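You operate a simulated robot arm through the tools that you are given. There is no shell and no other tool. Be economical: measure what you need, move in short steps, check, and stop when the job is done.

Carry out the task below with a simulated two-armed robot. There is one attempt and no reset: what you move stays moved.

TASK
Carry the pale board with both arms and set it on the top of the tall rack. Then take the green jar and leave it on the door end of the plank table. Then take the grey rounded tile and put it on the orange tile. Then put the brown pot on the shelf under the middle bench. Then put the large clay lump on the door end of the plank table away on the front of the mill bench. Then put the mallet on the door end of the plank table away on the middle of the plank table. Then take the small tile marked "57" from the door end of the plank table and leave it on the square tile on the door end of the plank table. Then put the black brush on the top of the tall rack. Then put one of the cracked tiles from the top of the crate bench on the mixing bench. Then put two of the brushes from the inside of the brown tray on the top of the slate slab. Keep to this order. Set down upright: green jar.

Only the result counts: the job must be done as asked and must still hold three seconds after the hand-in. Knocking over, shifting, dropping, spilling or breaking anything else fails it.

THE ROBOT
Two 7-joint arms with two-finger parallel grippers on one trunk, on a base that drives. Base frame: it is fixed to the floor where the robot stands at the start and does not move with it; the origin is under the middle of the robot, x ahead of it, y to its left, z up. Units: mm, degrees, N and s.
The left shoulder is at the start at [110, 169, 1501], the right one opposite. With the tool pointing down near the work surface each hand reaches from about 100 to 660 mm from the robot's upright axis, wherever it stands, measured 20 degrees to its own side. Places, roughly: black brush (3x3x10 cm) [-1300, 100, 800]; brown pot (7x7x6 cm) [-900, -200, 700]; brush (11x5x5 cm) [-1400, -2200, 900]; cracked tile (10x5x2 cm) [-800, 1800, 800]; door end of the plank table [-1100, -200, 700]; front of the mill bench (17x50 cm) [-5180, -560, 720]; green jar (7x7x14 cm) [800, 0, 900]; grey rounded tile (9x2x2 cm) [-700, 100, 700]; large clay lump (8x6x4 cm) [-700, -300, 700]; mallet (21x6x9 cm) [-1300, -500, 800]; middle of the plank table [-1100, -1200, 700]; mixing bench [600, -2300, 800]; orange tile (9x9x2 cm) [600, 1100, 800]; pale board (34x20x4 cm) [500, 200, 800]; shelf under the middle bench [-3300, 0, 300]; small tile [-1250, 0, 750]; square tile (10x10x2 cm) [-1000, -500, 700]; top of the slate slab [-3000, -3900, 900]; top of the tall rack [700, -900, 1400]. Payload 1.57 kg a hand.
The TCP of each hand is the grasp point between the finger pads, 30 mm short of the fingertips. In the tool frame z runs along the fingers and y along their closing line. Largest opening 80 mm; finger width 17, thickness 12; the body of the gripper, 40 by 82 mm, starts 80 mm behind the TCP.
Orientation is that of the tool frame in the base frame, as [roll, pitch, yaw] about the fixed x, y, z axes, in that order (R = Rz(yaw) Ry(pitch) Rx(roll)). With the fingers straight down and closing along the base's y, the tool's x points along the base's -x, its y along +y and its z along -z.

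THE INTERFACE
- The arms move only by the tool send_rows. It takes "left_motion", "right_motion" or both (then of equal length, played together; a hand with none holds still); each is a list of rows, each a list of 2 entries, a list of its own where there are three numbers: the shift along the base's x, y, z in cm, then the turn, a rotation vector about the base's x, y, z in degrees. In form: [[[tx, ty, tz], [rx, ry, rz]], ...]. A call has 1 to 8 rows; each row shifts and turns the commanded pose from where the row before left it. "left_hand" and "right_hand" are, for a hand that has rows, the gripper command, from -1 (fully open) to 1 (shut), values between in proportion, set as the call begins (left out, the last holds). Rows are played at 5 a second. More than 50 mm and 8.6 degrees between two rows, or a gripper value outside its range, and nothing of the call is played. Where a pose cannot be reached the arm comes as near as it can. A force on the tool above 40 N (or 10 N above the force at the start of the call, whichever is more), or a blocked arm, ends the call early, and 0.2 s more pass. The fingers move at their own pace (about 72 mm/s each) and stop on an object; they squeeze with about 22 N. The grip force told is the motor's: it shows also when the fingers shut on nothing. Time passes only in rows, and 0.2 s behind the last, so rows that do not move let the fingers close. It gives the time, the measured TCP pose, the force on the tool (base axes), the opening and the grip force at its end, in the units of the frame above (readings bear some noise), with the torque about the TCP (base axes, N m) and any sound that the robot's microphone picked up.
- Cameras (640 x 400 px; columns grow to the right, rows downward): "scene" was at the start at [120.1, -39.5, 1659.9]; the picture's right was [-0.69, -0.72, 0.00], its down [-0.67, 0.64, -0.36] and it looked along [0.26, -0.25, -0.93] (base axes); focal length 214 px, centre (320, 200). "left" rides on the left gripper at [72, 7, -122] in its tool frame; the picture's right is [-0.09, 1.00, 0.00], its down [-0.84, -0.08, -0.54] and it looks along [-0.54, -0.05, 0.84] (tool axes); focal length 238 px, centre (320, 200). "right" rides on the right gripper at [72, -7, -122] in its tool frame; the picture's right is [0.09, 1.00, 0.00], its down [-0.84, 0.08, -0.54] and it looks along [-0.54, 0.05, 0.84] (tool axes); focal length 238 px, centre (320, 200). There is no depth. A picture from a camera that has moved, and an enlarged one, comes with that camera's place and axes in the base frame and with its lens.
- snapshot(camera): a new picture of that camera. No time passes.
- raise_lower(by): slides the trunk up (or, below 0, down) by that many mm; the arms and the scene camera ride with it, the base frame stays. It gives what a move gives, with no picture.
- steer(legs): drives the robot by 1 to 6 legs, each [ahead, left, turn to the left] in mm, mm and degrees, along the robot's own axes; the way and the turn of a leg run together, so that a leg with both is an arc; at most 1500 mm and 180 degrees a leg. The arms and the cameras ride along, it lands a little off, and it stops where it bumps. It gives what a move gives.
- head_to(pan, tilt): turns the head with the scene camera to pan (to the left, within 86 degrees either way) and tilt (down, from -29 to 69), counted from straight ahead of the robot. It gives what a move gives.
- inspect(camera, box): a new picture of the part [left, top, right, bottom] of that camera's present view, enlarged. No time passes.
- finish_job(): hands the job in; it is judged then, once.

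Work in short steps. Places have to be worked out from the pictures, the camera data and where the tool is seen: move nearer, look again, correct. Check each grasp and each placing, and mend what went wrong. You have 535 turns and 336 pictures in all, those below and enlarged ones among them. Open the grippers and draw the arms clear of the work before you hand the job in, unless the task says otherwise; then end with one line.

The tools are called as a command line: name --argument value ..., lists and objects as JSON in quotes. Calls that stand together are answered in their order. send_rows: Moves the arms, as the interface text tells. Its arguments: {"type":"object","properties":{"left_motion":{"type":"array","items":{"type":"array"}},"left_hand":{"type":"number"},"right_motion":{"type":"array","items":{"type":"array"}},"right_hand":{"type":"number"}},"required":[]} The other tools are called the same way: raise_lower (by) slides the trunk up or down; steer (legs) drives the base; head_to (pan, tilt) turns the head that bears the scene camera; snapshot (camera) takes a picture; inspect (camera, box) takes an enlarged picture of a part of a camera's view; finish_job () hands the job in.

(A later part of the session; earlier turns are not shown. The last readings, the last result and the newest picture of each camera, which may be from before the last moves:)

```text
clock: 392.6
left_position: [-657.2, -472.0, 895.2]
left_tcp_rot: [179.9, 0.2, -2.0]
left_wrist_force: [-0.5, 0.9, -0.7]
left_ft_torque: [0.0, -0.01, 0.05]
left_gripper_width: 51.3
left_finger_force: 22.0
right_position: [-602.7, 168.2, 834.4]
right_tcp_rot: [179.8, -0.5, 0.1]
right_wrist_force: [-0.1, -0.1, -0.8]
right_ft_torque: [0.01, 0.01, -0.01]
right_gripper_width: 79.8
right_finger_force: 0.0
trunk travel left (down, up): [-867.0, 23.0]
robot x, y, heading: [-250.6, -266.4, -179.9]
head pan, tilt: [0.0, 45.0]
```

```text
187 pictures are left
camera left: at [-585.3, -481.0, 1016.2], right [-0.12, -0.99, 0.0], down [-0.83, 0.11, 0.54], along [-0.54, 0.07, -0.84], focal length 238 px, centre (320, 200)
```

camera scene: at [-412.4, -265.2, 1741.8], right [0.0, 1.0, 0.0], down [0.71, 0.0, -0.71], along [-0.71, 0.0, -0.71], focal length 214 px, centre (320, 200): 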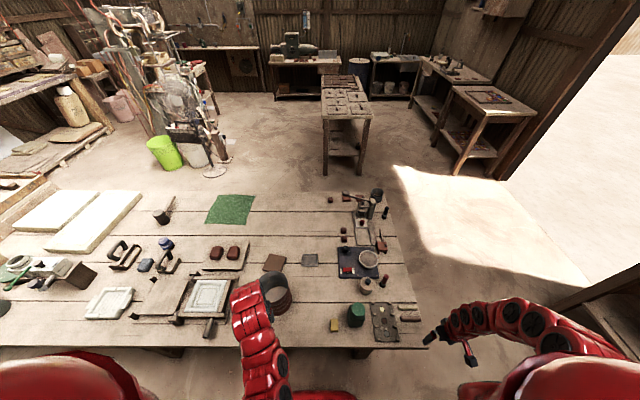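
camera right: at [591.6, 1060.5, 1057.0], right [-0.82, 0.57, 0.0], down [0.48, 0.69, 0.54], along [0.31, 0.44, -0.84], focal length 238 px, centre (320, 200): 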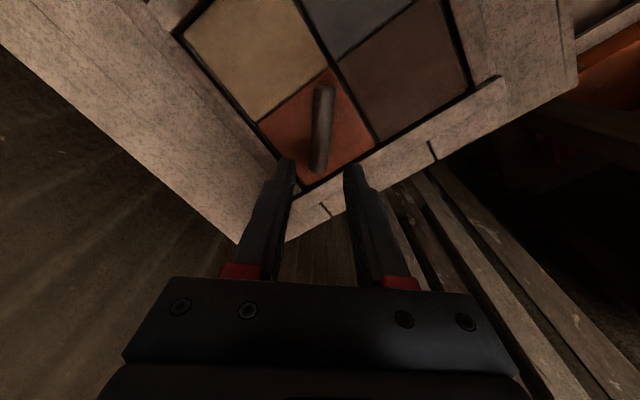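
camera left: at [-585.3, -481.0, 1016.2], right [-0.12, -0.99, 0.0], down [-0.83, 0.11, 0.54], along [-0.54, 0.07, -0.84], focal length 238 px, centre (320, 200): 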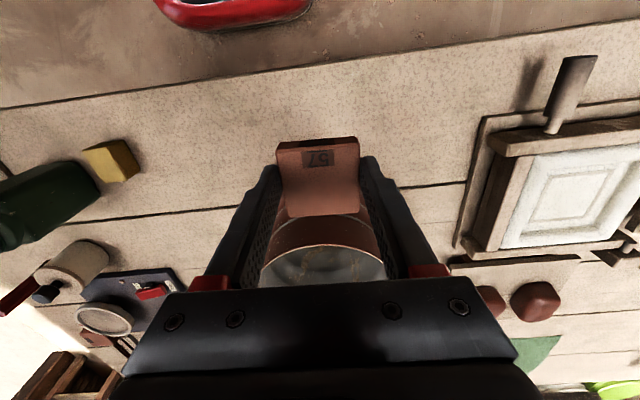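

inspect --camera "scene" --box '[220, 230, 360, 330]'

```text
4.00 times, centred on (290, 280) of scene
camera zoom: at [-412.4, -265.2, 1741.8], right [0.0, 1.0, 0.0], down [0.71, 0.0, -0.71], along [-0.71, 0.0, -0.71], focal length 858 px, centre (440, -120)
```

zoom: 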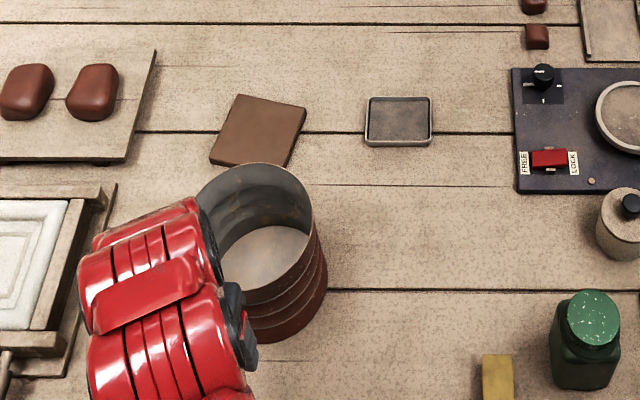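

Square tile centre ≈(−965,−499); the drum (top ≈852) stands before it. Move the hand to y≈−340 first, then drive forward and come in from the side.

send_rows --left_motion '[[[0, 3.5, 0], [0, 0, 0]], [[0, 3.5, 0], [0, 0, 0]], [[0, 3.5, 0], [0, 0, 0]], [[0, 3, 0], [0, 0, 0]]]'

steer --legs '[[130, 0, 0]]'

send_rows --left_motion '[[[-4, 0, 0], [0, 0, 0]], [[-4, 0, 0], [0, 0, 0]], [[-4, 0, 0], [0, 0, 0]], [[-4, -1, 0], [0, 0, 0]], [[-2, -3.5, 0], [0, 0, 0]], [[0, -4, 0], [0, 0, 0]], [[0, -4, 0], [0, 0, 0]], [[0, -3, 0], [0, 0, 2]]]'

snapshot --camera "left"

snapshot --camera "scene"

```text
clock: 393.6
left_position: [-656.9, -336.3, 894.9]
left_tcp_rot: [179.8, 0.2, -1.9]
left_wrist_force: [-0.8, 0.1, -0.2]
left_ft_torque: [-0.01, 0.0, -0.02]
left_gripper_width: 51.5
left_finger_force: 21.9
right_position: [-602.3, 167.0, 834.6]
right_tcp_rot: [179.8, -0.5, 0.1]
right_wrist_force: [0.0, 0.6, 0.3]
right_ft_torque: [0.0, 0.0, -0.01]
right_gripper_width: 80.4
right_finger_force: 0.1
trunk travel left (down, up): [-867.0, 23.0]
robot x, y, heading: [-249.6, -264.9, -179.8]
head pan, tilt: [0.0, 45.0]
```

```text
clock: 394.9
left_position: [-784.0, -336.9, 895.8]
left_tcp_rot: [179.9, 0.3, -2.1]
left_wrist_force: [-0.1, -0.7, -1.7]
left_ft_torque: [0.01, 0.03, -0.02]
left_gripper_width: 51.2
left_finger_force: 21.5
right_position: [-727.3, 168.8, 835.3]
right_tcp_rot: [179.8, -0.5, 0.0]
right_wrist_force: [1.0, -1.1, -0.1]
right_ft_torque: [0.01, 0.02, 0.0]
right_gripper_width: 79.9
right_finger_force: 0.0
trunk travel left (down, up): [-867.0, 23.0]
robot x, y, heading: [-377.5, -263.7, -179.9]
head pan, tilt: [0.0, 45.0]
```

```text
clock: 396.6
left_position: [-963.9, -491.8, 896.4]
left_tcp_rot: [-180.0, 0.1, 0.0]
left_wrist_force: [0.6, -1.1, -1.3]
left_ft_torque: [0.02, -0.02, 0.0]
left_gripper_width: 51.3
left_finger_force: 21.5
right_position: [-728.0, 167.1, 833.5]
right_tcp_rot: [179.8, -0.6, -0.1]
right_wrist_force: [-0.2, 0.1, 0.2]
right_ft_torque: [0.03, 0.0, -0.03]
right_gripper_width: 79.9
right_finger_force: 0.0
trunk travel left (down, up): [-867.0, 23.0]
robot x, y, heading: [-376.0, -263.9, -180.0]
head pan, tilt: [0.0, 45.0]
```

```text
185 pictures are left
camera left: at [-892.4, -499.3, 1017.6], right [-0.09, -1.0, 0.0], down [-0.84, 0.08, 0.54], along [-0.54, 0.05, -0.84], focal length 238 px, centre (320, 200)
```

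left: 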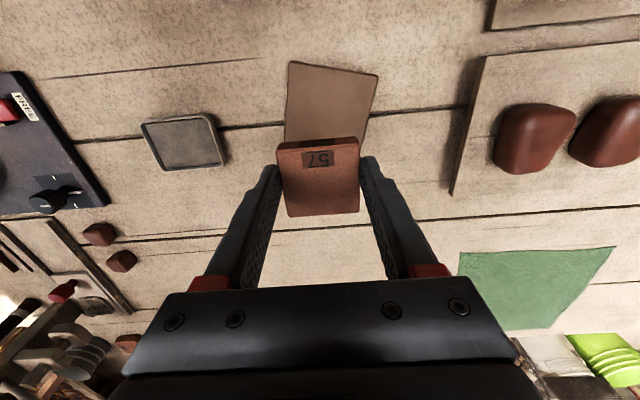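

```text
184 pictures are left
camera scene: at [-539.8, -266.5, 1741.7], right [0.0, 1.0, 0.0], down [0.71, 0.0, -0.71], along [-0.71, 0.0, -0.71], focal length 214 px, centre (320, 200)
```

scene: 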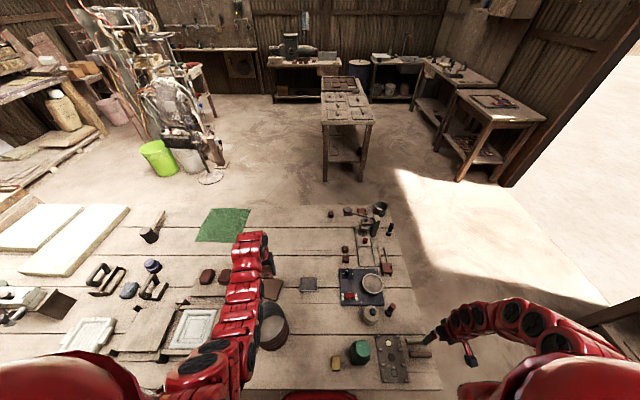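

Square tile centre ≈(−962,−502). Shift y −10 and lower, guarded at the end.

send_rows --left_motion '[[[0, -1, -3], [0, 0, 0]], [[0, 0, -3], [0, 0, 0]], [[0, 0, -3], [0, 0, 0]], [[0, 0, -1.5], [0, 0, 0]], [[0, 0, -0.5], [0, 0, 0]], [[0, 0, -0.5], [0, 0, 0]]]'

snapshot --camera "left"

```text
clock: 398.1
left_position: [-964.1, -501.5, 789.6]
left_tcp_rot: [180.0, 0.2, 0.0]
left_wrist_force: [0.4, 0.0, -1.4]
left_ft_torque: [0.02, 0.0, 0.01]
left_gripper_width: 51.1
left_finger_force: 22.3
left hand out of reach, approached as far as the arm can: row 5, 6
right_position: [-727.9, 167.9, 833.4]
right_tcp_rot: [179.8, -0.6, 0.0]
right_wrist_force: [-0.1, 0.4, -0.5]
right_ft_torque: [0.02, -0.01, -0.03]
right_gripper_width: 80.0
right_finger_force: 0.1
trunk travel left (down, up): [-867.0, 23.0]
robot x, y, heading: [-377.1, -267.3, -180.1]
head pan, tilt: [0.0, 45.0]
```

```text
183 pictures are left
camera left: at [-891.8, -508.6, 911.2], right [-0.09, -1.0, 0.0], down [-0.84, 0.08, 0.54], along [-0.54, 0.05, -0.84], focal length 238 px, centre (320, 200)
```

left: 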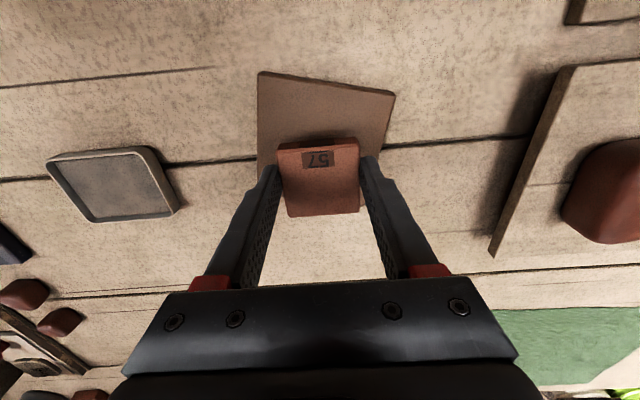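

Arm's down-limit; lower the trunk stepwise.

raise_lower --by -12

raise_lower --by -6

```text
clock: 398.6
left_position: [-964.0, -501.1, 777.5]
left_tcp_rot: [179.9, 0.0, 0.0]
left_wrist_force: [-0.7, 0.0, -1.8]
left_ft_torque: [0.0, -0.01, 0.04]
left_gripper_width: 51.1
left_finger_force: 22.2
right_position: [-729.4, 168.2, 822.6]
right_tcp_rot: [179.8, -0.5, 0.0]
right_wrist_force: [-0.4, 0.5, 0.5]
right_ft_torque: [0.0, -0.01, 0.0]
right_gripper_width: 79.9
right_finger_force: 0.1
trunk travel left (down, up): [-855.0, 35.0]
robot x, y, heading: [-376.7, -263.9, -180.2]
head pan, tilt: [0.0, 45.0]
```

```text
clock: 399.2
left_position: [-964.0, -500.9, 772.0]
left_tcp_rot: [179.9, 0.1, 0.0]
left_wrist_force: [-0.3, -0.7, -1.0]
left_ft_torque: [0.02, 0.03, 0.04]
left_gripper_width: 51.4
left_finger_force: 22.3
right_position: [-728.8, 167.3, 817.2]
right_tcp_rot: [179.9, -0.5, 0.0]
right_wrist_force: [0.7, -0.8, -0.4]
right_ft_torque: [-0.03, -0.02, 0.0]
right_gripper_width: 79.9
right_finger_force: 0.1
trunk travel left (down, up): [-849.0, 41.0]
robot x, y, heading: [-375.8, -265.8, -180.0]
head pan, tilt: [0.0, 45.0]
```

raise_lower --by -4

raise_lower --by -4

snapshot --camera "left"

```text
clock: 399.7
left_position: [-964.2, -501.7, 768.1]
left_tcp_rot: [179.8, 0.0, 0.0]
left_wrist_force: [0.2, 0.1, -0.7]
left_ft_torque: [-0.01, 0.03, 0.01]
left_gripper_width: 51.5
left_finger_force: 22.4
right_position: [-729.3, 167.7, 812.4]
right_tcp_rot: [179.8, -0.7, 0.0]
right_wrist_force: [-0.6, -0.5, -0.3]
right_ft_torque: [0.02, -0.01, -0.02]
right_gripper_width: 80.2
right_finger_force: 0.0
trunk travel left (down, up): [-845.0, 45.0]
robot x, y, heading: [-378.2, -266.3, -179.6]
head pan, tilt: [0.0, 45.0]
```

```text
clock: 400.3
left_position: [-963.8, -500.0, 765.7]
left_tcp_rot: [179.9, 0.3, 0.0]
left_wrist_force: [3.0, -0.7, 15.3]
left_ft_torque: [-0.01, -0.07, 0.01]
left_gripper_width: 51.4
left_finger_force: 22.2
right_position: [-727.5, 168.8, 808.5]
right_tcp_rot: [179.8, -0.4, 0.0]
right_wrist_force: [-0.9, 0.0, -0.3]
right_ft_torque: [0.01, -0.01, 0.02]
right_gripper_width: 79.9
right_finger_force: 0.0
trunk travel left (down, up): [-841.0, 49.0]
robot x, y, heading: [-380.3, -265.5, -180.3]
head pan, tilt: [0.0, 45.0]
```

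```text
182 pictures are left
camera left: at [-891.4, -508.6, 886.6], right [-0.09, -1.0, 0.0], down [-0.83, 0.08, 0.55], along [-0.54, 0.05, -0.84], focal length 238 px, centre (320, 200)
```

left: 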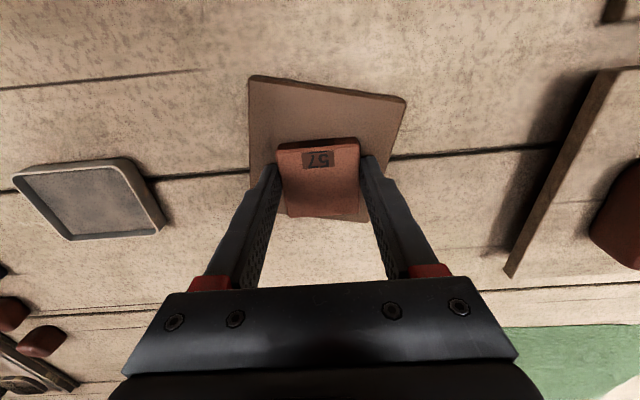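

Resting centred on the square tile. Ease up 2 mm, open slightly, and rise.

raise_lower --by 2

send_rows --left_motion '[[[0, 0, 0], [0, 0, 0]], [[0, 0, 0], [0, 0, 0]]]' --left_hand -0.6

send_rows --left_motion '[[[0, 0, 1.5], [0, 0, 0]], [[0, 0, 3], [0, 0, 0]], [[0, 0, 4], [0, 0, 0]], [[0, 0, 4], [0, 0, 0]]]'

snapshot --camera "left"

```text
clock: 400.8
left_position: [-963.3, -500.3, 764.4]
left_tcp_rot: [179.9, 0.1, 0.0]
left_wrist_force: [-0.2, -0.1, 1.2]
left_ft_torque: [-0.02, 0.07, -0.03]
left_gripper_width: 51.7
left_finger_force: 21.6
right_position: [-729.0, 168.8, 810.8]
right_tcp_rot: [179.8, -0.5, 0.0]
right_wrist_force: [0.0, -0.7, 0.1]
right_ft_torque: [-0.02, -0.02, 0.01]
right_gripper_width: 79.9
right_finger_force: 0.1
trunk travel left (down, up): [-843.0, 47.0]
robot x, y, heading: [-373.9, -264.7, -180.0]
head pan, tilt: [0.0, 45.0]
```

```text
clock: 401.4
left_position: [-963.4, -501.5, 765.5]
left_tcp_rot: [179.9, 0.2, 0.0]
left_wrist_force: [-0.3, 0.1, -0.3]
left_ft_torque: [0.02, -0.03, 0.0]
left_gripper_width: 63.9
left_finger_force: 0.0
right_position: [-729.1, 167.6, 810.7]
right_tcp_rot: [179.8, -0.5, 0.0]
right_wrist_force: [0.0, 0.3, 0.1]
right_ft_torque: [0.04, -0.01, 0.0]
right_gripper_width: 80.2
right_finger_force: 0.0
trunk travel left (down, up): [-843.0, 47.0]
robot x, y, heading: [-377.2, -262.0, -179.8]
head pan, tilt: [0.0, 45.0]
```

```text
clock: 402.4
left_position: [-964.5, -503.3, 891.5]
left_tcp_rot: [-180.0, 0.3, 0.0]
left_wrist_force: [-0.1, 0.8, -0.7]
left_ft_torque: [0.02, 0.0, -0.04]
left_gripper_width: 63.8
left_finger_force: 0.1
right_position: [-727.5, 166.9, 812.3]
right_tcp_rot: [179.8, -0.5, -0.2]
right_wrist_force: [0.5, -0.7, 0.4]
right_ft_torque: [0.02, 0.03, 0.03]
right_gripper_width: 79.9
right_finger_force: 0.2
trunk travel left (down, up): [-843.0, 47.0]
robot x, y, heading: [-377.2, -263.4, -180.1]
head pan, tilt: [0.0, 45.0]
```

```text
181 pictures are left
camera left: at [-892.7, -510.7, 1012.3], right [-0.09, -1.0, 0.0], down [-0.83, 0.08, 0.55], along [-0.54, 0.05, -0.84], focal length 238 px, centre (320, 200)
```

left: 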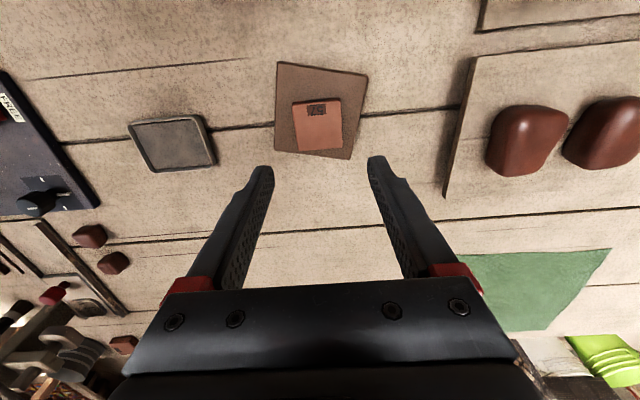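

Tile 57 lies on the square tile. Next the black brush: retract past the drum, drive round to the door end again.

send_rows --left_motion '[[[0, 4, 0], [0, 0, 0]], [[0, 4, 0], [0, 0, 0]], [[0, 4, 0], [0, 0, 0]], [[0, 4, 0], [0, 0, 0]], [[4, 0, 0], [0, 0, 0]], [[4, 0, 0], [0, 0, 0]], [[4, 0, 0], [0, 0, 0]], [[4, 0, 0], [0, 0, 0]]]'

steer --legs '[[-130, 0, 0], [0, -890, 0], [0, 0, 90], [0, -1230, 0]]'

snapshot --camera "left"

snapshot --camera "scene"

```text
clock: 404.2
left_position: [-871.7, -330.9, 854.0]
left_tcp_rot: [-179.9, 0.3, 0.2]
left_wrist_force: [0.3, 0.0, -0.5]
left_ft_torque: [0.01, -0.01, -0.04]
left_gripper_width: 64.0
left_finger_force: 0.0
left hand out of reach, approached as far as the arm can: row 6, 7, 8
right_position: [-728.1, 167.8, 811.9]
right_tcp_rot: [179.8, -0.6, 0.0]
right_wrist_force: [0.0, -0.6, -0.3]
right_ft_torque: [-0.03, 0.02, -0.02]
right_gripper_width: 79.8
right_finger_force: 0.1
trunk travel left (down, up): [-843.0, 47.0]
robot x, y, heading: [-378.0, -264.3, -179.9]
head pan, tilt: [0.0, 45.0]
```

```text
clock: 419.5
left_position: [-1435.1, 122.8, 853.0]
left_tcp_rot: [180.0, 0.1, 90.1]
left_wrist_force: [0.0, -0.9, 0.1]
left_ft_torque: [-0.03, 0.0, 0.03]
left_gripper_width: 64.0
left_finger_force: 0.0
right_position: [-1933.4, 264.0, 811.0]
right_tcp_rot: [179.8, -0.5, 90.1]
right_wrist_force: [-0.2, 0.4, -0.7]
right_ft_torque: [0.03, 0.02, -0.02]
right_gripper_width: 79.9
right_finger_force: 0.1
trunk travel left (down, up): [-843.0, 47.0]
robot x, y, heading: [-1501.6, 614.8, -89.7]
head pan, tilt: [0.0, 45.0]
```

```text
180 pictures are left
camera left: at [-1429.3, 193.6, 973.7], right [1.0, -0.09, 0.0], down [-0.08, -0.84, 0.54], along [-0.05, -0.54, -0.84], focal length 238 px, centre (320, 200)
```

left: 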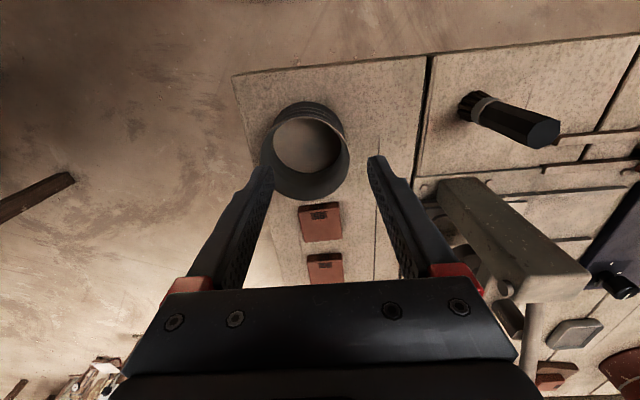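

```text
179 pictures are left
camera scene: at [-1501.6, 454.4, 1717.8], right [-1.0, 0.0, 0.0], down [0.0, 0.71, -0.71], along [0.0, -0.71, -0.71], focal length 214 px, centre (320, 200)
```

scene: 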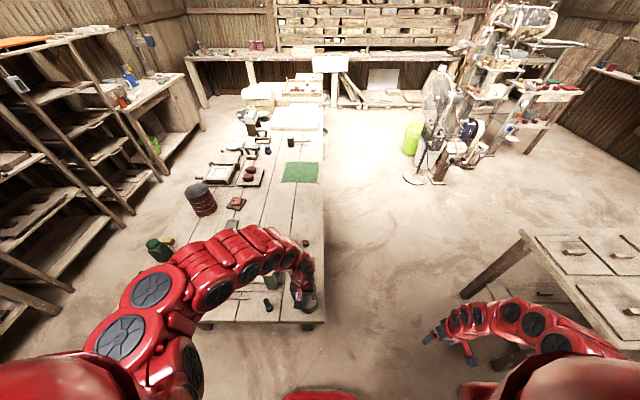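

Brush stands at ≈(−1282,131). Raise the hand, move over it and check.

send_rows --left_motion '[[[0, 0, 3], [0, 0, 0]], [[1, 0, 2], [0, 0, 0]], [[3.5, 0.2, 0], [0, 0, 0]], [[3.5, 0.2, 0], [0, 0, 0]], [[3.5, 0.2, 0], [0, 0, 0]], [[3.8, 0.2, 0], [0, 0, 0]]]' --left_hand -0.4

snapshot --camera "left"

```text
clock: 420.9
left_position: [-1436.1, 99.7, 881.9]
left_tcp_rot: [179.9, 0.0, 90.1]
left_wrist_force: [0.9, 0.6, -0.3]
left_ft_torque: [0.01, -0.01, 0.0]
left_gripper_width: 55.9
left_finger_force: 0.0
left hand out of reach, approached as far as the arm can: row 1, 2, 3, 4, 5, 6
right_position: [-1933.6, 264.8, 810.6]
right_tcp_rot: [179.8, -0.5, 90.0]
right_wrist_force: [-0.5, 0.1, -0.1]
right_ft_torque: [-0.01, 0.02, 0.02]
right_gripper_width: 79.9
right_finger_force: 0.0
trunk travel left (down, up): [-843.0, 47.0]
robot x, y, heading: [-1501.4, 616.7, -89.6]
head pan, tilt: [0.0, 45.0]
```

```text
178 pictures are left
camera left: at [-1429.5, 170.5, 1003.5], right [1.0, -0.09, 0.0], down [-0.08, -0.84, 0.54], along [-0.05, -0.54, -0.84], focal length 238 px, centre (320, 200)
```

left: 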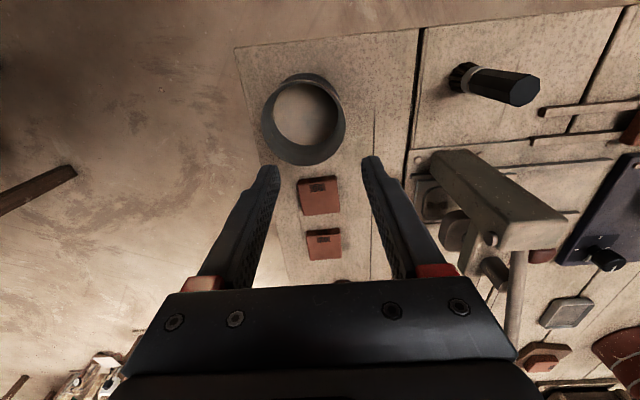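

Arm is against a limit; move the base instead: left 153, back 30.

steer --legs '[[-30, 0, 0], [0, 153, 0]]'

snapshot --camera "left"

```text
clock: 422.7
left_position: [-1282.7, 130.8, 882.5]
left_tcp_rot: [179.8, 0.0, 90.2]
left_wrist_force: [0.0, 0.1, -0.2]
left_ft_torque: [0.05, 0.01, -0.01]
left_gripper_width: 56.3
left_finger_force: 0.0
right_position: [-1780.3, 295.9, 808.6]
right_tcp_rot: [179.6, -0.6, 90.3]
right_wrist_force: [-0.4, 0.4, -0.7]
right_ft_torque: [0.03, 0.0, 0.01]
right_gripper_width: 80.0
right_finger_force: 0.1
trunk travel left (down, up): [-843.0, 47.0]
robot x, y, heading: [-1348.4, 647.3, -89.7]
head pan, tilt: [0.0, 45.0]
```

```text
177 pictures are left
camera left: at [-1276.3, 201.5, 1003.3], right [1.0, -0.09, 0.0], down [-0.08, -0.84, 0.54], along [-0.04, -0.54, -0.84], focal length 238 px, centre (320, 200)
```

left: 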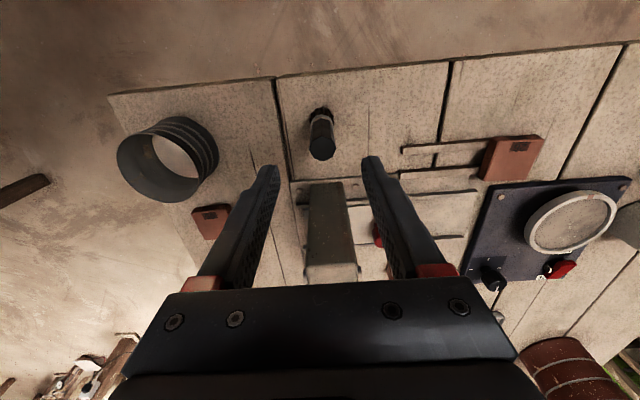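

Brush at (−1279,132), post face at y≈48: clear. Descend to z≈787 and close.

send_rows --left_motion '[[[0.3, 0.1, -2.5], [0, 0, 0]], [[0, 0, -2.5], [0, 0, 0]], [[0, 0, -2.5], [0, 0, 0]], [[0, 0, -2], [0, 0, 0]]]'

snapshot --camera "left"

```text
clock: 423.7
left_position: [-1275.4, 132.4, 786.1]
left_tcp_rot: [179.8, 0.0, 90.2]
left_wrist_force: [0.6, -0.6, 0.7]
left_ft_torque: [0.02, 0.01, -0.01]
left_gripper_width: 55.8
left_finger_force: 0.1
right_position: [-1780.0, 294.5, 810.5]
right_tcp_rot: [179.8, -0.5, 90.2]
right_wrist_force: [-0.2, 0.2, 0.4]
right_ft_torque: [0.02, 0.01, -0.03]
right_gripper_width: 80.0
right_finger_force: 0.0
trunk travel left (down, up): [-843.0, 47.0]
robot x, y, heading: [-1351.8, 646.2, -89.7]
head pan, tilt: [0.0, 45.0]
```

```text
176 pictures are left
camera left: at [-1270.7, 203.6, 907.8], right [1.0, -0.09, 0.0], down [-0.08, -0.84, 0.54], along [-0.04, -0.54, -0.84], focal length 238 px, centre (320, 200)
```

left: 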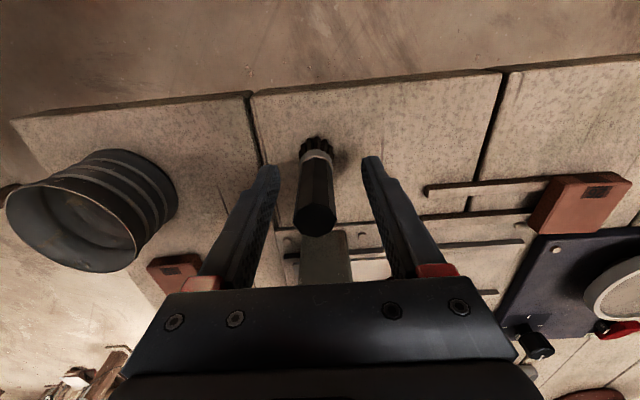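

send_rows --left_motion '[[[-0.3, 0, 0], [0, 0, 0]], [[0, 0, 0], [0, 0, 0]], [[0, 0, 0], [0, 0, 0]], [[0, 0, 0], [0, 0, 0]]]' --left_hand 1

send_rows --left_motion '[[[0, 0, 2], [0, 0, 0]], [[0, 0, 3], [0, 0, 0]], [[0, 0, 3], [0, 0, 0]]]'

snapshot --camera "left"

```text
clock: 424.7
left_position: [-1279.5, 133.6, 786.8]
left_tcp_rot: [179.9, 0.1, 90.2]
left_wrist_force: [0.1, 0.4, -0.2]
left_ft_torque: [0.03, -0.05, 0.02]
left_gripper_width: 22.6
left_finger_force: 22.0
right_position: [-1779.5, 296.1, 809.5]
right_tcp_rot: [179.8, -0.6, 90.1]
right_wrist_force: [0.8, -0.2, 0.2]
right_ft_torque: [-0.01, 0.01, 0.01]
right_gripper_width: 80.2
right_finger_force: 0.1
trunk travel left (down, up): [-843.0, 47.0]
robot x, y, heading: [-1345.1, 645.1, -89.6]
head pan, tilt: [0.0, 45.0]
```

```text
clock: 425.5
left_position: [-1282.3, 134.2, 866.8]
left_tcp_rot: [179.9, 0.0, 90.2]
left_wrist_force: [0.3, 0.7, 0.8]
left_ft_torque: [-0.01, -0.04, -0.03]
left_gripper_width: 23.1
left_finger_force: 21.7
right_position: [-1780.2, 295.9, 809.7]
right_tcp_rot: [179.8, -0.5, 90.1]
right_wrist_force: [0.2, 0.5, 0.4]
right_ft_torque: [0.0, -0.01, 0.03]
right_gripper_width: 79.7
right_finger_force: 0.1
trunk travel left (down, up): [-843.0, 47.0]
robot x, y, heading: [-1347.6, 650.1, -89.7]
head pan, tilt: [0.0, 45.0]
```

```text
175 pictures are left
camera left: at [-1275.5, 205.4, 988.0], right [1.0, -0.09, 0.0], down [-0.08, -0.84, 0.54], along [-0.05, -0.54, -0.84], focal length 238 px, centre (320, 200)
```

left: 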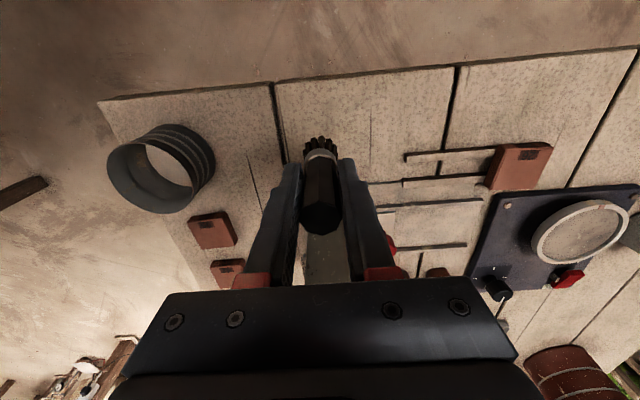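

Brush held. Raise the trunk, then drive to the front of the rack.

raise_lower --by 46

steer --legs '[[-120, 0, 0], [0, 1040, 0], [0, 0, 90]]'

steer --legs '[[0, -1000, 0], [0, -740, 0]]'

head_to --pan 20 --tilt 30

snapshot --camera "scene"

```text
clock: 426.4
left_position: [-1281.3, 133.3, 912.0]
left_tcp_rot: [179.9, 0.0, 90.2]
left_wrist_force: [0.6, -0.7, -1.3]
left_ft_torque: [-0.01, -0.02, 0.0]
left_gripper_width: 22.8
left_finger_force: 22.5
right_position: [-1779.6, 295.3, 855.9]
right_tcp_rot: [179.7, -0.7, 90.2]
right_wrist_force: [-0.1, -0.4, -0.1]
right_ft_torque: [0.05, -0.03, 0.0]
right_gripper_width: 80.0
right_finger_force: 0.1
trunk travel left (down, up): [-889.0, 1.0]
robot x, y, heading: [-1347.1, 646.1, -89.9]
head pan, tilt: [0.0, 45.0]
```

```text
clock: 436.4
left_position: [216.0, 838.2, 912.8]
left_tcp_rot: [179.9, -0.1, 179.9]
left_wrist_force: [1.0, 0.3, -1.2]
left_ft_torque: [0.0, -0.02, -0.01]
left_gripper_width: 22.6
left_finger_force: 21.4
right_position: [51.0, 340.4, 855.5]
right_tcp_rot: [179.8, -0.5, 179.9]
right_wrist_force: [-0.3, -0.4, -1.0]
right_ft_torque: [0.02, 0.01, -0.02]
right_gripper_width: 79.9
right_finger_force: 0.0
trunk travel left (down, up): [-889.0, 1.0]
robot x, y, heading: [-301.9, 775.2, 0.1]
head pan, tilt: [0.0, 45.0]
```

```text
clock: 445.2
left_position: [187.8, -907.0, 912.1]
left_tcp_rot: [179.9, 0.0, 178.4]
left_wrist_force: [0.6, -0.7, -0.3]
left_ft_torque: [-0.02, 0.03, -0.02]
left_gripper_width: 22.5
left_finger_force: 22.4
right_position: [9.2, -1400.4, 857.8]
right_tcp_rot: [179.7, -0.6, 178.3]
right_wrist_force: [-0.8, -0.1, -0.9]
right_ft_torque: [0.02, -0.03, -0.03]
right_gripper_width: 80.0
right_finger_force: 0.1
trunk travel left (down, up): [-889.0, 1.0]
robot x, y, heading: [-328.3, -957.1, -1.6]
head pan, tilt: [0.0, 45.0]
```

```text
clock: 446.0
left_position: [186.4, -907.7, 912.3]
left_tcp_rot: [-180.0, 0.0, 178.2]
left_wrist_force: [1.3, 0.5, -0.9]
left_ft_torque: [-0.03, 0.02, 0.0]
left_gripper_width: 22.2
left_finger_force: 21.7
right_position: [10.3, -1400.5, 856.0]
right_tcp_rot: [179.8, -0.7, 178.3]
right_wrist_force: [-0.6, 1.0, 0.0]
right_ft_torque: [0.0, -0.02, 0.01]
right_gripper_width: 79.9
right_finger_force: 0.0
trunk travel left (down, up): [-889.0, 1.0]
robot x, y, heading: [-326.4, -958.9, -1.8]
head pan, tilt: [20.0, 30.0]
```

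```text
174 pictures are left
camera scene: at [-163.4, -931.6, 1786.3], right [0.32, -0.95, 0.0], down [-0.48, -0.16, -0.87], along [0.82, 0.27, -0.5], focal length 214 px, centre (320, 200)
```

scene: 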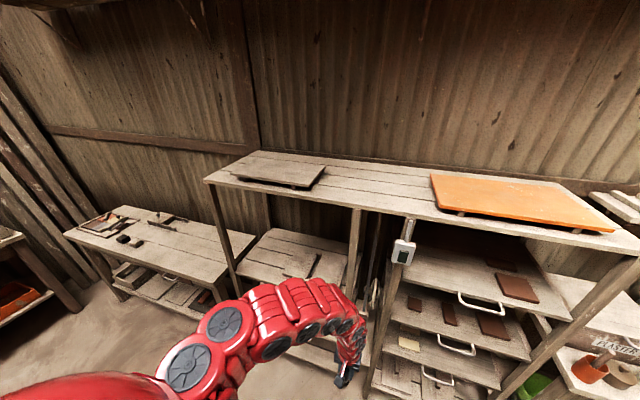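

Free rack stretch between board and orange board, y≈−880. Now raise and pitch the left hand forward.

send_rows --left_motion '[[[0, 1, 2], [0, -8, 0]], [[0, 1, 2], [0, -8, 0]], [[1, 1, 3], [0, -8, 0]], [[1, 1, 3], [0, -8, 0]], [[1, 1, 3], [0, -8, 0]], [[1, 0, 3], [0, -8, 0]], [[1, 0, 3], [0, -8, 0]], [[1, 0, 3], [0, -8, 0]]]'

send_rows --left_motion '[[[1, 0, 4], [0, -8, 0]], [[1, 0, 4], [0, -8, 0]], [[1, 0, 4], [0, -8, 0]], [[0, 0, 4], [0, 0, 0]], [[0, 0, 4], [0, 0, 0]], [[0, 0, 4], [0, 0, 0]], [[0, 0, 4], [0, 0, 0]], [[0, 0, 4], [0, 0, 0]]]'

```text
clock: 447.8
left_position: [387.2, -900.9, 1009.3]
left_tcp_rot: [176.6, 64.3, 176.3]
left_wrist_force: [-0.4, 0.1, -1.2]
left_ft_torque: [0.01, 0.04, 0.0]
left_gripper_width: 22.3
left_finger_force: 22.2
left hand out of reach, approached as far as the arm can: row 1, 2, 3, 4, 5, 6, 7, 8
right_position: [8.7, -1400.7, 856.5]
right_tcp_rot: [179.8, -0.6, 178.4]
right_wrist_force: [0.0, 0.1, 0.3]
right_ft_torque: [-0.01, -0.05, 0.01]
right_gripper_width: 80.2
right_finger_force: 0.0
trunk travel left (down, up): [-889.0, 1.0]
robot x, y, heading: [-329.6, -958.5, -1.8]
head pan, tilt: [20.0, 30.0]
```

```text
clock: 449.6
left_position: [504.9, -927.3, 1258.2]
left_tcp_rot: [136.1, 87.6, 136.2]
left_wrist_force: [-0.7, -0.2, 0.0]
left_ft_torque: [0.04, 0.02, 0.01]
left_gripper_width: 22.6
left_finger_force: 22.0
left hand out of reach, approached as far as the arm can: row 1, 2, 4, 5, 6, 7, 8
right_position: [9.2, -1399.1, 855.8]
right_tcp_rot: [179.7, -0.5, 178.3]
right_wrist_force: [-0.4, -0.3, -0.1]
right_ft_torque: [0.04, -0.01, 0.04]
right_gripper_width: 80.0
right_finger_force: 0.1
trunk travel left (down, up): [-889.0, 1.0]
robot x, y, heading: [-330.0, -954.6, -1.5]
head pan, tilt: [20.0, 30.0]
```

The hand drifted into the rack opening below its top (x≈505). Check visually before any further motion.

snapshot --camera "scene"

snapshot --camera "left"

```text
173 pictures are left
camera scene: at [-163.6, -931.5, 1786.4], right [0.32, -0.95, 0.0], down [-0.47, -0.16, -0.87], along [0.82, 0.27, -0.5], focal length 214 px, centre (320, 200)
```

scene: 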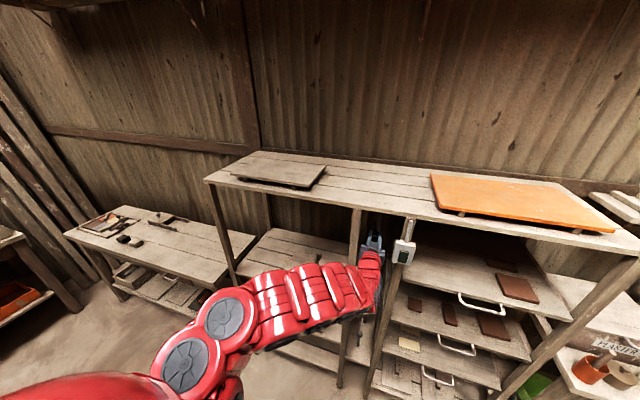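

```text
172 pictures are left
camera left: at [380.5, -920.2, 1189.3], right [0.0, 0.99, 0.12], down [-0.52, -0.1, 0.85], along [0.86, -0.06, 0.51], focal length 238 px, centre (320, 200)
```

left: 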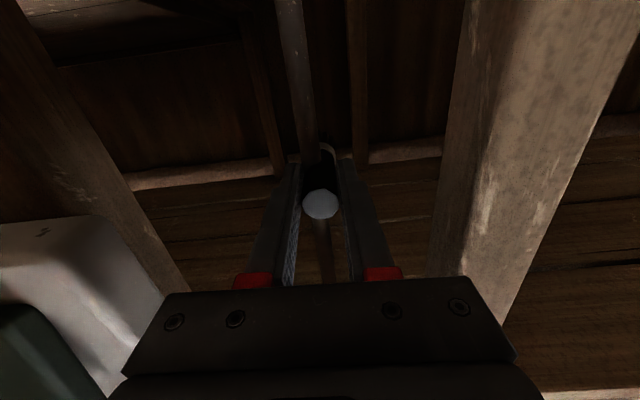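

It is between two posts with nothing touching. Withdraw straight back and slightly down.

send_rows --left_motion '[[[-3, 0, -0.5], [0, 0, 0]], [[-3, 0, -1], [0, 0, 0]], [[-3, 0, -1], [0, 0, 0]], [[-3, 0, -1.5], [0, 0, 0]], [[-3, 0, -1.5], [0, 0, 0]], [[-3, 0, -1.5], [0, 0, 0]]]'

```text
clock: 451.0
left_position: [454.5, -971.5, 1189.6]
left_tcp_rot: [139.9, 87.4, 140.1]
left_wrist_force: [0.4, -0.6, -0.6]
left_ft_torque: [0.01, 0.02, 0.02]
left_gripper_width: 22.1
left_finger_force: 21.8
left hand out of reach, approached as far as the arm can: row 1, 2, 3, 4, 5, 6
right_position: [9.0, -1400.1, 855.9]
right_tcp_rot: [179.8, -0.7, 178.3]
right_wrist_force: [-0.8, 0.1, 0.0]
right_ft_torque: [-0.04, 0.02, 0.0]
right_gripper_width: 80.1
right_finger_force: 0.0
trunk travel left (down, up): [-889.0, 1.0]
robot x, y, heading: [-330.0, -959.0, -1.6]
head pan, tilt: [20.0, 30.0]
```

Drifting sideways; use the base to back out 55 mm instead.

steer --legs '[[-55, 0, 0]]'

send_rows --left_motion '[[[-1, 1.5, -4], [0, 0, 0]], [[-1, 1.5, -4], [0, 0, 0]], [[-1, 1.5, -4], [0, 0, 0]]]'

snapshot --camera "scene"

```text
clock: 452.0
left_position: [406.4, -969.2, 1186.9]
left_tcp_rot: [142.9, 87.1, 143.0]
left_wrist_force: [0.5, 0.0, -0.4]
left_ft_torque: [0.0, 0.01, 0.0]
left_gripper_width: 22.4
left_finger_force: 22.0
right_position: [-40.7, -1398.5, 855.2]
right_tcp_rot: [179.9, -0.8, 178.6]
right_wrist_force: [0.0, -0.2, -0.4]
right_ft_torque: [-0.03, 0.01, 0.0]
right_gripper_width: 80.0
right_finger_force: 0.0
trunk travel left (down, up): [-889.0, 1.0]
robot x, y, heading: [-383.5, -958.1, -1.4]
head pan, tilt: [20.0, 30.0]
```

```text
clock: 452.8
left_position: [369.6, -921.6, 1072.2]
left_tcp_rot: [136.6, 87.5, 136.7]
left_wrist_force: [0.0, -0.1, -0.4]
left_ft_torque: [0.01, 0.01, 0.02]
left_gripper_width: 22.1
left_finger_force: 22.1
right_position: [-44.3, -1396.3, 857.4]
right_tcp_rot: [179.7, -0.5, 178.4]
right_wrist_force: [0.0, 0.7, 0.1]
right_ft_torque: [0.01, 0.01, -0.01]
right_gripper_width: 80.1
right_finger_force: 0.1
trunk travel left (down, up): [-889.0, 1.0]
robot x, y, heading: [-381.8, -953.8, -1.5]
head pan, tilt: [20.0, 30.0]
```

```text
171 pictures are left
camera scene: at [-219.4, -929.6, 1786.6], right [0.32, -0.95, 0.0], down [-0.47, -0.16, -0.87], along [0.82, 0.27, -0.5], focal length 214 px, centre (320, 200)
```

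scene: 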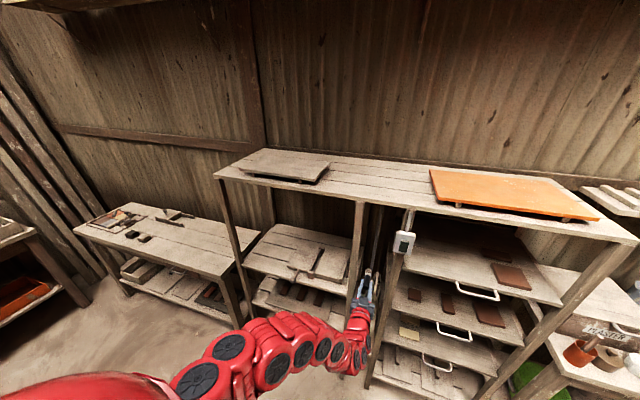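

Now raise straight up in a short test, watching for drift.

send_rows --left_motion '[[[-0.5, 1, 4.5], [0, 0, 0]], [[-0.5, 1, 4.5], [0, 0, 0]]]'

```text
clock: 453.4
left_position: [388.0, -910.7, 1139.6]
left_tcp_rot: [139.1, 87.5, 139.4]
left_wrist_force: [0.2, 0.1, -1.0]
left_ft_torque: [0.0, 0.02, 0.04]
left_gripper_width: 22.4
left_finger_force: 22.3
left hand out of reach, approached as far as the arm can: row 2
right_position: [-44.9, -1398.8, 856.2]
right_tcp_rot: [179.8, -0.7, 178.4]
right_wrist_force: [-1.3, 0.2, -0.3]
right_ft_torque: [0.02, -0.03, 0.0]
right_gripper_width: 80.0
right_finger_force: 0.1
trunk travel left (down, up): [-889.0, 1.0]
robot x, y, heading: [-382.2, -953.3, -1.5]
head pan, tilt: [20.0, 30.0]
```

Still limited; retract 40 mm back/down, then turn away from the rack to reconfigure the arm in open space.

send_rows --left_motion '[[[-1, 0, -4], [0, 0, 0]], [[-1.5, 0, -4], [0, 0, 0]], [[-2, 0, -4], [0, 0, 0]], [[-2, 0, -3], [0, 0, 0]]]'

```text
clock: 454.4
left_position: [322.6, -910.8, 989.4]
left_tcp_rot: [139.0, 87.5, 139.2]
left_wrist_force: [0.5, 0.0, -0.2]
left_ft_torque: [-0.04, 0.04, -0.01]
left_gripper_width: 22.2
left_finger_force: 21.7
right_position: [-43.4, -1397.2, 855.6]
right_tcp_rot: [179.8, -0.5, 178.3]
right_wrist_force: [0.1, -1.1, -0.4]
right_ft_torque: [-0.04, 0.02, 0.0]
right_gripper_width: 80.1
right_finger_force: 0.1
trunk travel left (down, up): [-889.0, 1.0]
robot x, y, heading: [-380.7, -956.4, -1.4]
head pan, tilt: [20.0, 30.0]
```

Good clearance now. Move the hand 200 mm to the left (robot side), then test raising.

send_rows --left_motion '[[[-0.5, 4, 0], [0, 0, 0]], [[-0.5, 4, 0], [0, 0, 0]], [[-0.5, 4, 0], [0, 0, 0]], [[-0.5, 4, 0], [0, 0, 0]], [[-0.5, 4, 0], [0, 0, 0]]]'

send_rows --left_motion '[[[0, 0, 4.5], [0, 0, 0]], [[0, 0, 4.5], [0, 0, 0]], [[0, 0, 4.5], [0, 0, 0]], [[0, 0, 4.5], [0, 0, 0]]]'

```text
clock: 455.6
left_position: [317.6, -860.2, 980.6]
left_tcp_rot: [138.2, 87.1, 139.9]
left_wrist_force: [-0.4, 0.2, -0.6]
left_ft_torque: [-0.01, 0.04, 0.0]
left_gripper_width: 22.3
left_finger_force: 22.1
left hand out of reach, approached as far as the arm can: row 1, 2, 3, 4, 5
right_position: [-45.2, -1397.9, 855.3]
right_tcp_rot: [179.8, -0.5, 178.4]
right_wrist_force: [0.6, -0.7, -0.1]
right_ft_torque: [-0.02, 0.02, 0.02]
right_gripper_width: 80.1
right_finger_force: 0.0
trunk travel left (down, up): [-889.0, 1.0]
robot x, y, heading: [-382.8, -954.1, -1.5]
head pan, tilt: [20.0, 30.0]
```

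```text
clock: 456.6
left_position: [385.4, -878.0, 1086.2]
left_tcp_rot: [139.8, 87.6, 139.9]
left_wrist_force: [0.2, 0.3, -0.1]
left_ft_torque: [-0.02, -0.04, -0.06]
left_gripper_width: 22.3
left_finger_force: 22.0
left hand out of reach, approached as far as the arm can: row 1, 2, 3
right_position: [-45.1, -1397.0, 857.1]
right_tcp_rot: [-180.0, -0.7, 178.3]
right_wrist_force: [0.3, -0.7, -1.0]
right_ft_torque: [-0.02, 0.01, 0.02]
right_gripper_width: 80.0
right_finger_force: 0.1
trunk travel left (down, up): [-889.0, 1.0]
robot x, y, heading: [-380.4, -954.5, -1.6]
head pan, tilt: [20.0, 30.0]
```

Elbow is in a bad configuration. Return to tool-down, move outward to the left, and pitch again from there.

send_rows --left_motion '[[[-1, 0, -3], [0, 8, 0]], [[-2, 0, -2], [0, 8, 0]], [[-2, 0, -2], [0, 8, 0]], [[-2, 0, 0], [0, 8, 0]], [[-2, 0, 0], [0, 8, 0]], [[-2, 0, 0], [0, 8, 0]], [[-2, 0, 0], [0, 8, 0]], [[-2, 0, 0], [0, 8, 0]]]'

send_rows --left_motion '[[[-2, 0, 0], [0, 8, 0]], [[-2, 0, 0], [0, 8, 0]], [[-2, 1, 0], [0, 7, 0]], [[0, 3, 0], [0, 0, 0]], [[0, 4, 0], [0, 0, 0]], [[0, 4, 0], [0, 0, 0]], [[0, 4, 0], [0, 0, 0]], [[0, 4, 0], [0, 0, 0]]]'

```text
clock: 458.4
left_position: [285.8, -883.4, 982.1]
left_tcp_rot: [177.7, 28.4, 178.0]
left_wrist_force: [-0.5, 0.1, -0.3]
left_ft_torque: [0.04, 0.0, 0.01]
left_gripper_width: 22.5
left_finger_force: 21.5
left hand out of reach, approached as far as the arm can: row 3, 4, 5, 6, 7, 8
right_position: [-44.5, -1398.0, 857.0]
right_tcp_rot: [179.8, -0.6, 178.4]
right_wrist_force: [0.6, -0.7, -0.5]
right_ft_torque: [0.0, 0.02, 0.03]
right_gripper_width: 80.0
right_finger_force: 0.0
trunk travel left (down, up): [-889.0, 1.0]
robot x, y, heading: [-381.0, -957.3, -1.6]
head pan, tilt: [20.0, 30.0]
```

```text
clock: 460.2
left_position: [233.7, -677.7, 979.4]
left_tcp_rot: [177.8, 8.4, 178.3]
left_wrist_force: [0.0, 0.5, -0.2]
left_ft_torque: [-0.01, 0.01, 0.0]
left_gripper_width: 22.3
left_finger_force: 22.3
left hand out of reach, approached as far as the arm can: row 1
right_position: [-43.5, -1397.9, 857.4]
right_tcp_rot: [179.9, -0.4, 178.4]
right_wrist_force: [0.1, 0.2, -0.1]
right_ft_torque: [0.0, -0.01, 0.0]
right_gripper_width: 80.2
right_finger_force: 0.1
trunk travel left (down, up): [-889.0, 1.0]
robot x, y, heading: [-381.2, -957.0, -1.5]
head pan, tilt: [20.0, 30.0]
```

send_rows --left_motion '[[[-2, -0.5, 0], [0, 4, 0]], [[-2, -0.5, 0], [0, 4, 0]], [[-2, -0.5, 0], [0, 0, 0]], [[-2, -0.5, 0], [0, 0, 0]], [[-2, 0, 0], [0, 0, 0]], [[-2, 0, 0], [0, 0, 0]]]'

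send_rows --left_motion '[[[1, 0, 2], [0, -8, 0]], [[1, 0, 2], [0, -8, 0]], [[2, 0, 2], [0, -8, 0]], [[2, 0, 3], [0, -8, 0]], [[2, 0, 3], [0, -8, 0]], [[2, 0, 3], [0, -8, 0]]]'

```text
clock: 461.6
left_position: [183.4, -690.7, 980.5]
left_tcp_rot: [177.8, 0.4, 178.3]
left_wrist_force: [0.1, 0.5, -0.4]
left_ft_torque: [0.01, -0.02, 0.01]
left_gripper_width: 22.2
left_finger_force: 21.7
left hand out of reach, approached as far as the arm can: row 3, 4, 5, 6
right_position: [-43.6, -1399.0, 855.9]
right_tcp_rot: [179.8, -0.5, 178.4]
right_wrist_force: [0.3, -0.3, 0.2]
right_ft_torque: [-0.01, 0.04, 0.0]
right_gripper_width: 80.0
right_finger_force: 0.0
trunk travel left (down, up): [-889.0, 1.0]
robot x, y, heading: [-382.2, -956.2, -1.5]
head pan, tilt: [20.0, 30.0]
```

```text
clock: 463.0
left_position: [360.0, -709.9, 1065.6]
left_tcp_rot: [178.3, 40.3, 177.4]
left_wrist_force: [0.4, -0.1, -0.6]
left_ft_torque: [0.02, 0.01, 0.02]
left_gripper_width: 22.5
left_finger_force: 21.9
left hand out of reach, approached as far as the arm can: row 1, 2, 3, 4, 5, 6
right_position: [-44.4, -1397.7, 856.6]
right_tcp_rot: [179.9, -0.5, 178.3]
right_wrist_force: [-0.1, 0.3, 0.5]
right_ft_torque: [-0.02, 0.01, -0.03]
right_gripper_width: 79.9
right_finger_force: 0.1
trunk travel left (down, up): [-889.0, 1.0]
robot x, y, heading: [-383.1, -953.0, -1.5]
head pan, tilt: [20.0, 30.0]
```

Rather than fight the limits next to the rack, turn to face along the corridor, reconfigure there (roll path as with the board), then turn back above the rack.

send_rows --left_motion '[[[-2, 0, -2], [0, 0, 0]], [[-2, 0, -2], [0, 0, 0]], [[-2, 0, -2], [0, 0, 0]]]'

steer --legs '[[0, 0, 91.5], [0, -60, 0]]'

head_to --pan 0 --tilt 40

snapshot --camera "scene"

```text
clock: 463.8
left_position: [349.9, -707.3, 1046.5]
left_tcp_rot: [179.2, 39.9, 178.0]
left_wrist_force: [0.0, 0.0, -1.0]
left_ft_torque: [0.03, -0.02, 0.0]
left_gripper_width: 22.2
left_finger_force: 22.0
left hand out of reach, approached as far as the arm can: row 1, 2, 3
right_position: [-44.2, -1398.0, 856.1]
right_tcp_rot: [179.8, -0.5, 178.4]
right_wrist_force: [-0.6, -0.8, 1.1]
right_ft_torque: [-0.02, -0.03, 0.03]
right_gripper_width: 80.1
right_finger_force: 0.0
trunk travel left (down, up): [-889.0, 1.0]
robot x, y, heading: [-383.0, -953.6, -1.7]
head pan, tilt: [20.0, 30.0]
```

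```text
clock: 468.7
left_position: [-616.6, -237.1, 1045.7]
left_tcp_rot: [179.6, 39.9, -88.7]
left_wrist_force: [0.0, 0.4, -0.4]
left_ft_torque: [-0.02, -0.03, -0.03]
left_gripper_width: 22.3
left_finger_force: 22.5
right_position: [96.5, -592.7, 857.6]
right_tcp_rot: [179.9, -0.5, -88.5]
right_wrist_force: [-0.6, -0.1, 0.8]
right_ft_torque: [-0.01, -0.06, -0.04]
right_gripper_width: 80.0
right_finger_force: 0.0
trunk travel left (down, up): [-889.0, 1.0]
robot x, y, heading: [-323.4, -956.4, 91.7]
head pan, tilt: [20.0, 30.0]
```

```text
clock: 469.5
left_position: [-611.6, -236.7, 1047.0]
left_tcp_rot: [179.1, 39.9, -88.9]
left_wrist_force: [0.1, -1.0, -0.1]
left_ft_torque: [-0.01, -0.02, 0.02]
left_gripper_width: 22.1
left_finger_force: 21.9
right_position: [100.6, -592.0, 855.9]
right_tcp_rot: [179.7, -0.5, -88.4]
right_wrist_force: [-0.5, -1.0, 0.2]
right_ft_torque: [0.02, 0.04, -0.02]
right_gripper_width: 80.2
right_finger_force: 0.1
trunk travel left (down, up): [-889.0, 1.0]
robot x, y, heading: [-329.3, -954.2, 91.4]
head pan, tilt: [0.0, 40.0]
```

```text
170 pictures are left
camera scene: at [-326.9, -789.2, 1771.0], right [1.0, 0.03, 0.0], down [0.02, -0.64, -0.77], along [-0.02, 0.77, -0.64], focal length 214 px, centre (320, 200)
```

scene: 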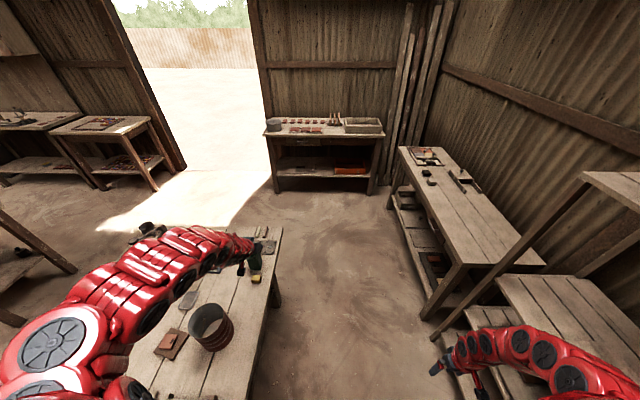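

Now the roll path: roll about the forward axis while rising.

send_rows --left_motion '[[[0, 0, 2], [0, 8, 0]], [[0, 0, 2], [0, 8, 0]], [[0, 0, 2], [0, 8, 0]], [[0, 0, 2], [0, 8, 0]], [[0, 0, 2], [0, 8, 0]], [[0, 0, 2], [0, 8, 0]]]'

```text
clock: 470.9
left_position: [-590.5, -206.2, 1119.1]
left_tcp_rot: [136.4, 29.3, -114.4]
left_wrist_force: [0.0, -0.1, -0.2]
left_ft_torque: [-0.04, -0.03, 0.01]
left_gripper_width: 22.1
left_finger_force: 22.4
left hand out of reach, approached as far as the arm can: row 1, 2, 3, 4, 5
right_position: [100.2, -591.1, 856.5]
right_tcp_rot: [179.8, -0.5, -88.5]
right_wrist_force: [-0.1, 0.0, 0.2]
right_ft_torque: [-0.04, 0.07, -0.01]
right_gripper_width: 79.8
right_finger_force: 0.1
trunk travel left (down, up): [-889.0, 1.0]
robot x, y, heading: [-320.2, -950.8, 91.6]
head pan, tilt: [0.0, 40.0]
```

Compute the remaining rotation (73° about (0.33,0.67,−0.67)) and apply with rise.

send_rows --left_motion '[[[0, 0, 1], [2.66, 5.51, -5.46]], [[0, 0, 1], [2.66, 5.51, -5.46]], [[0, 0, 1], [2.66, 5.51, -5.46]], [[0, 0, 1], [2.66, 5.51, -5.46]], [[0, 0, 1], [2.66, 5.51, -5.46]], [[0, 0, 1], [2.66, 5.51, -5.46]], [[0, 0, 1], [2.66, 5.51, -5.46]], [[0, 0, 1], [2.66, 5.51, -5.46]]]'

snapshot --camera "scene"

```text
clock: 472.7
left_position: [-588.1, -147.3, 1187.5]
left_tcp_rot: [93.1, 5.2, -174.8]
left_wrist_force: [0.8, -0.5, 0.8]
left_ft_torque: [-0.06, 0.01, -0.01]
left_gripper_width: 22.5
left_finger_force: 21.6
left hand out of reach, approached as far as the arm can: row 1, 2, 3, 4, 5, 6, 7
right_position: [99.7, -591.1, 856.8]
right_tcp_rot: [179.8, -0.5, -88.5]
right_wrist_force: [0.3, 0.3, -0.6]
right_ft_torque: [0.01, 0.02, -0.03]
right_gripper_width: 80.0
right_finger_force: 0.0
trunk travel left (down, up): [-889.0, 1.0]
robot x, y, heading: [-326.0, -952.7, 91.7]
head pan, tilt: [0.0, 40.0]
```

```text
169 pictures are left
camera scene: at [-330.0, -789.5, 1771.0], right [1.0, 0.03, 0.0], down [0.02, -0.64, -0.77], along [-0.02, 0.77, -0.64], focal length 214 px, centre (320, 200)
```

scene: 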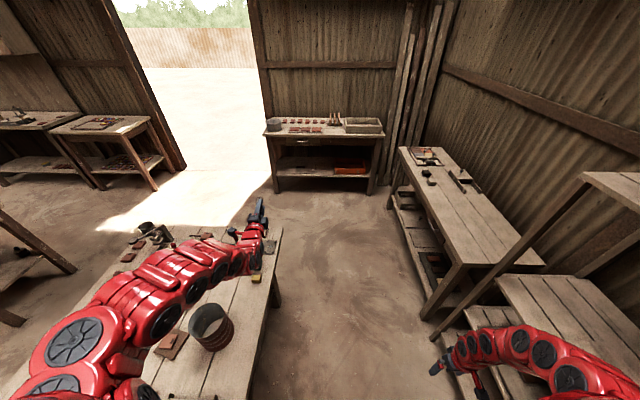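

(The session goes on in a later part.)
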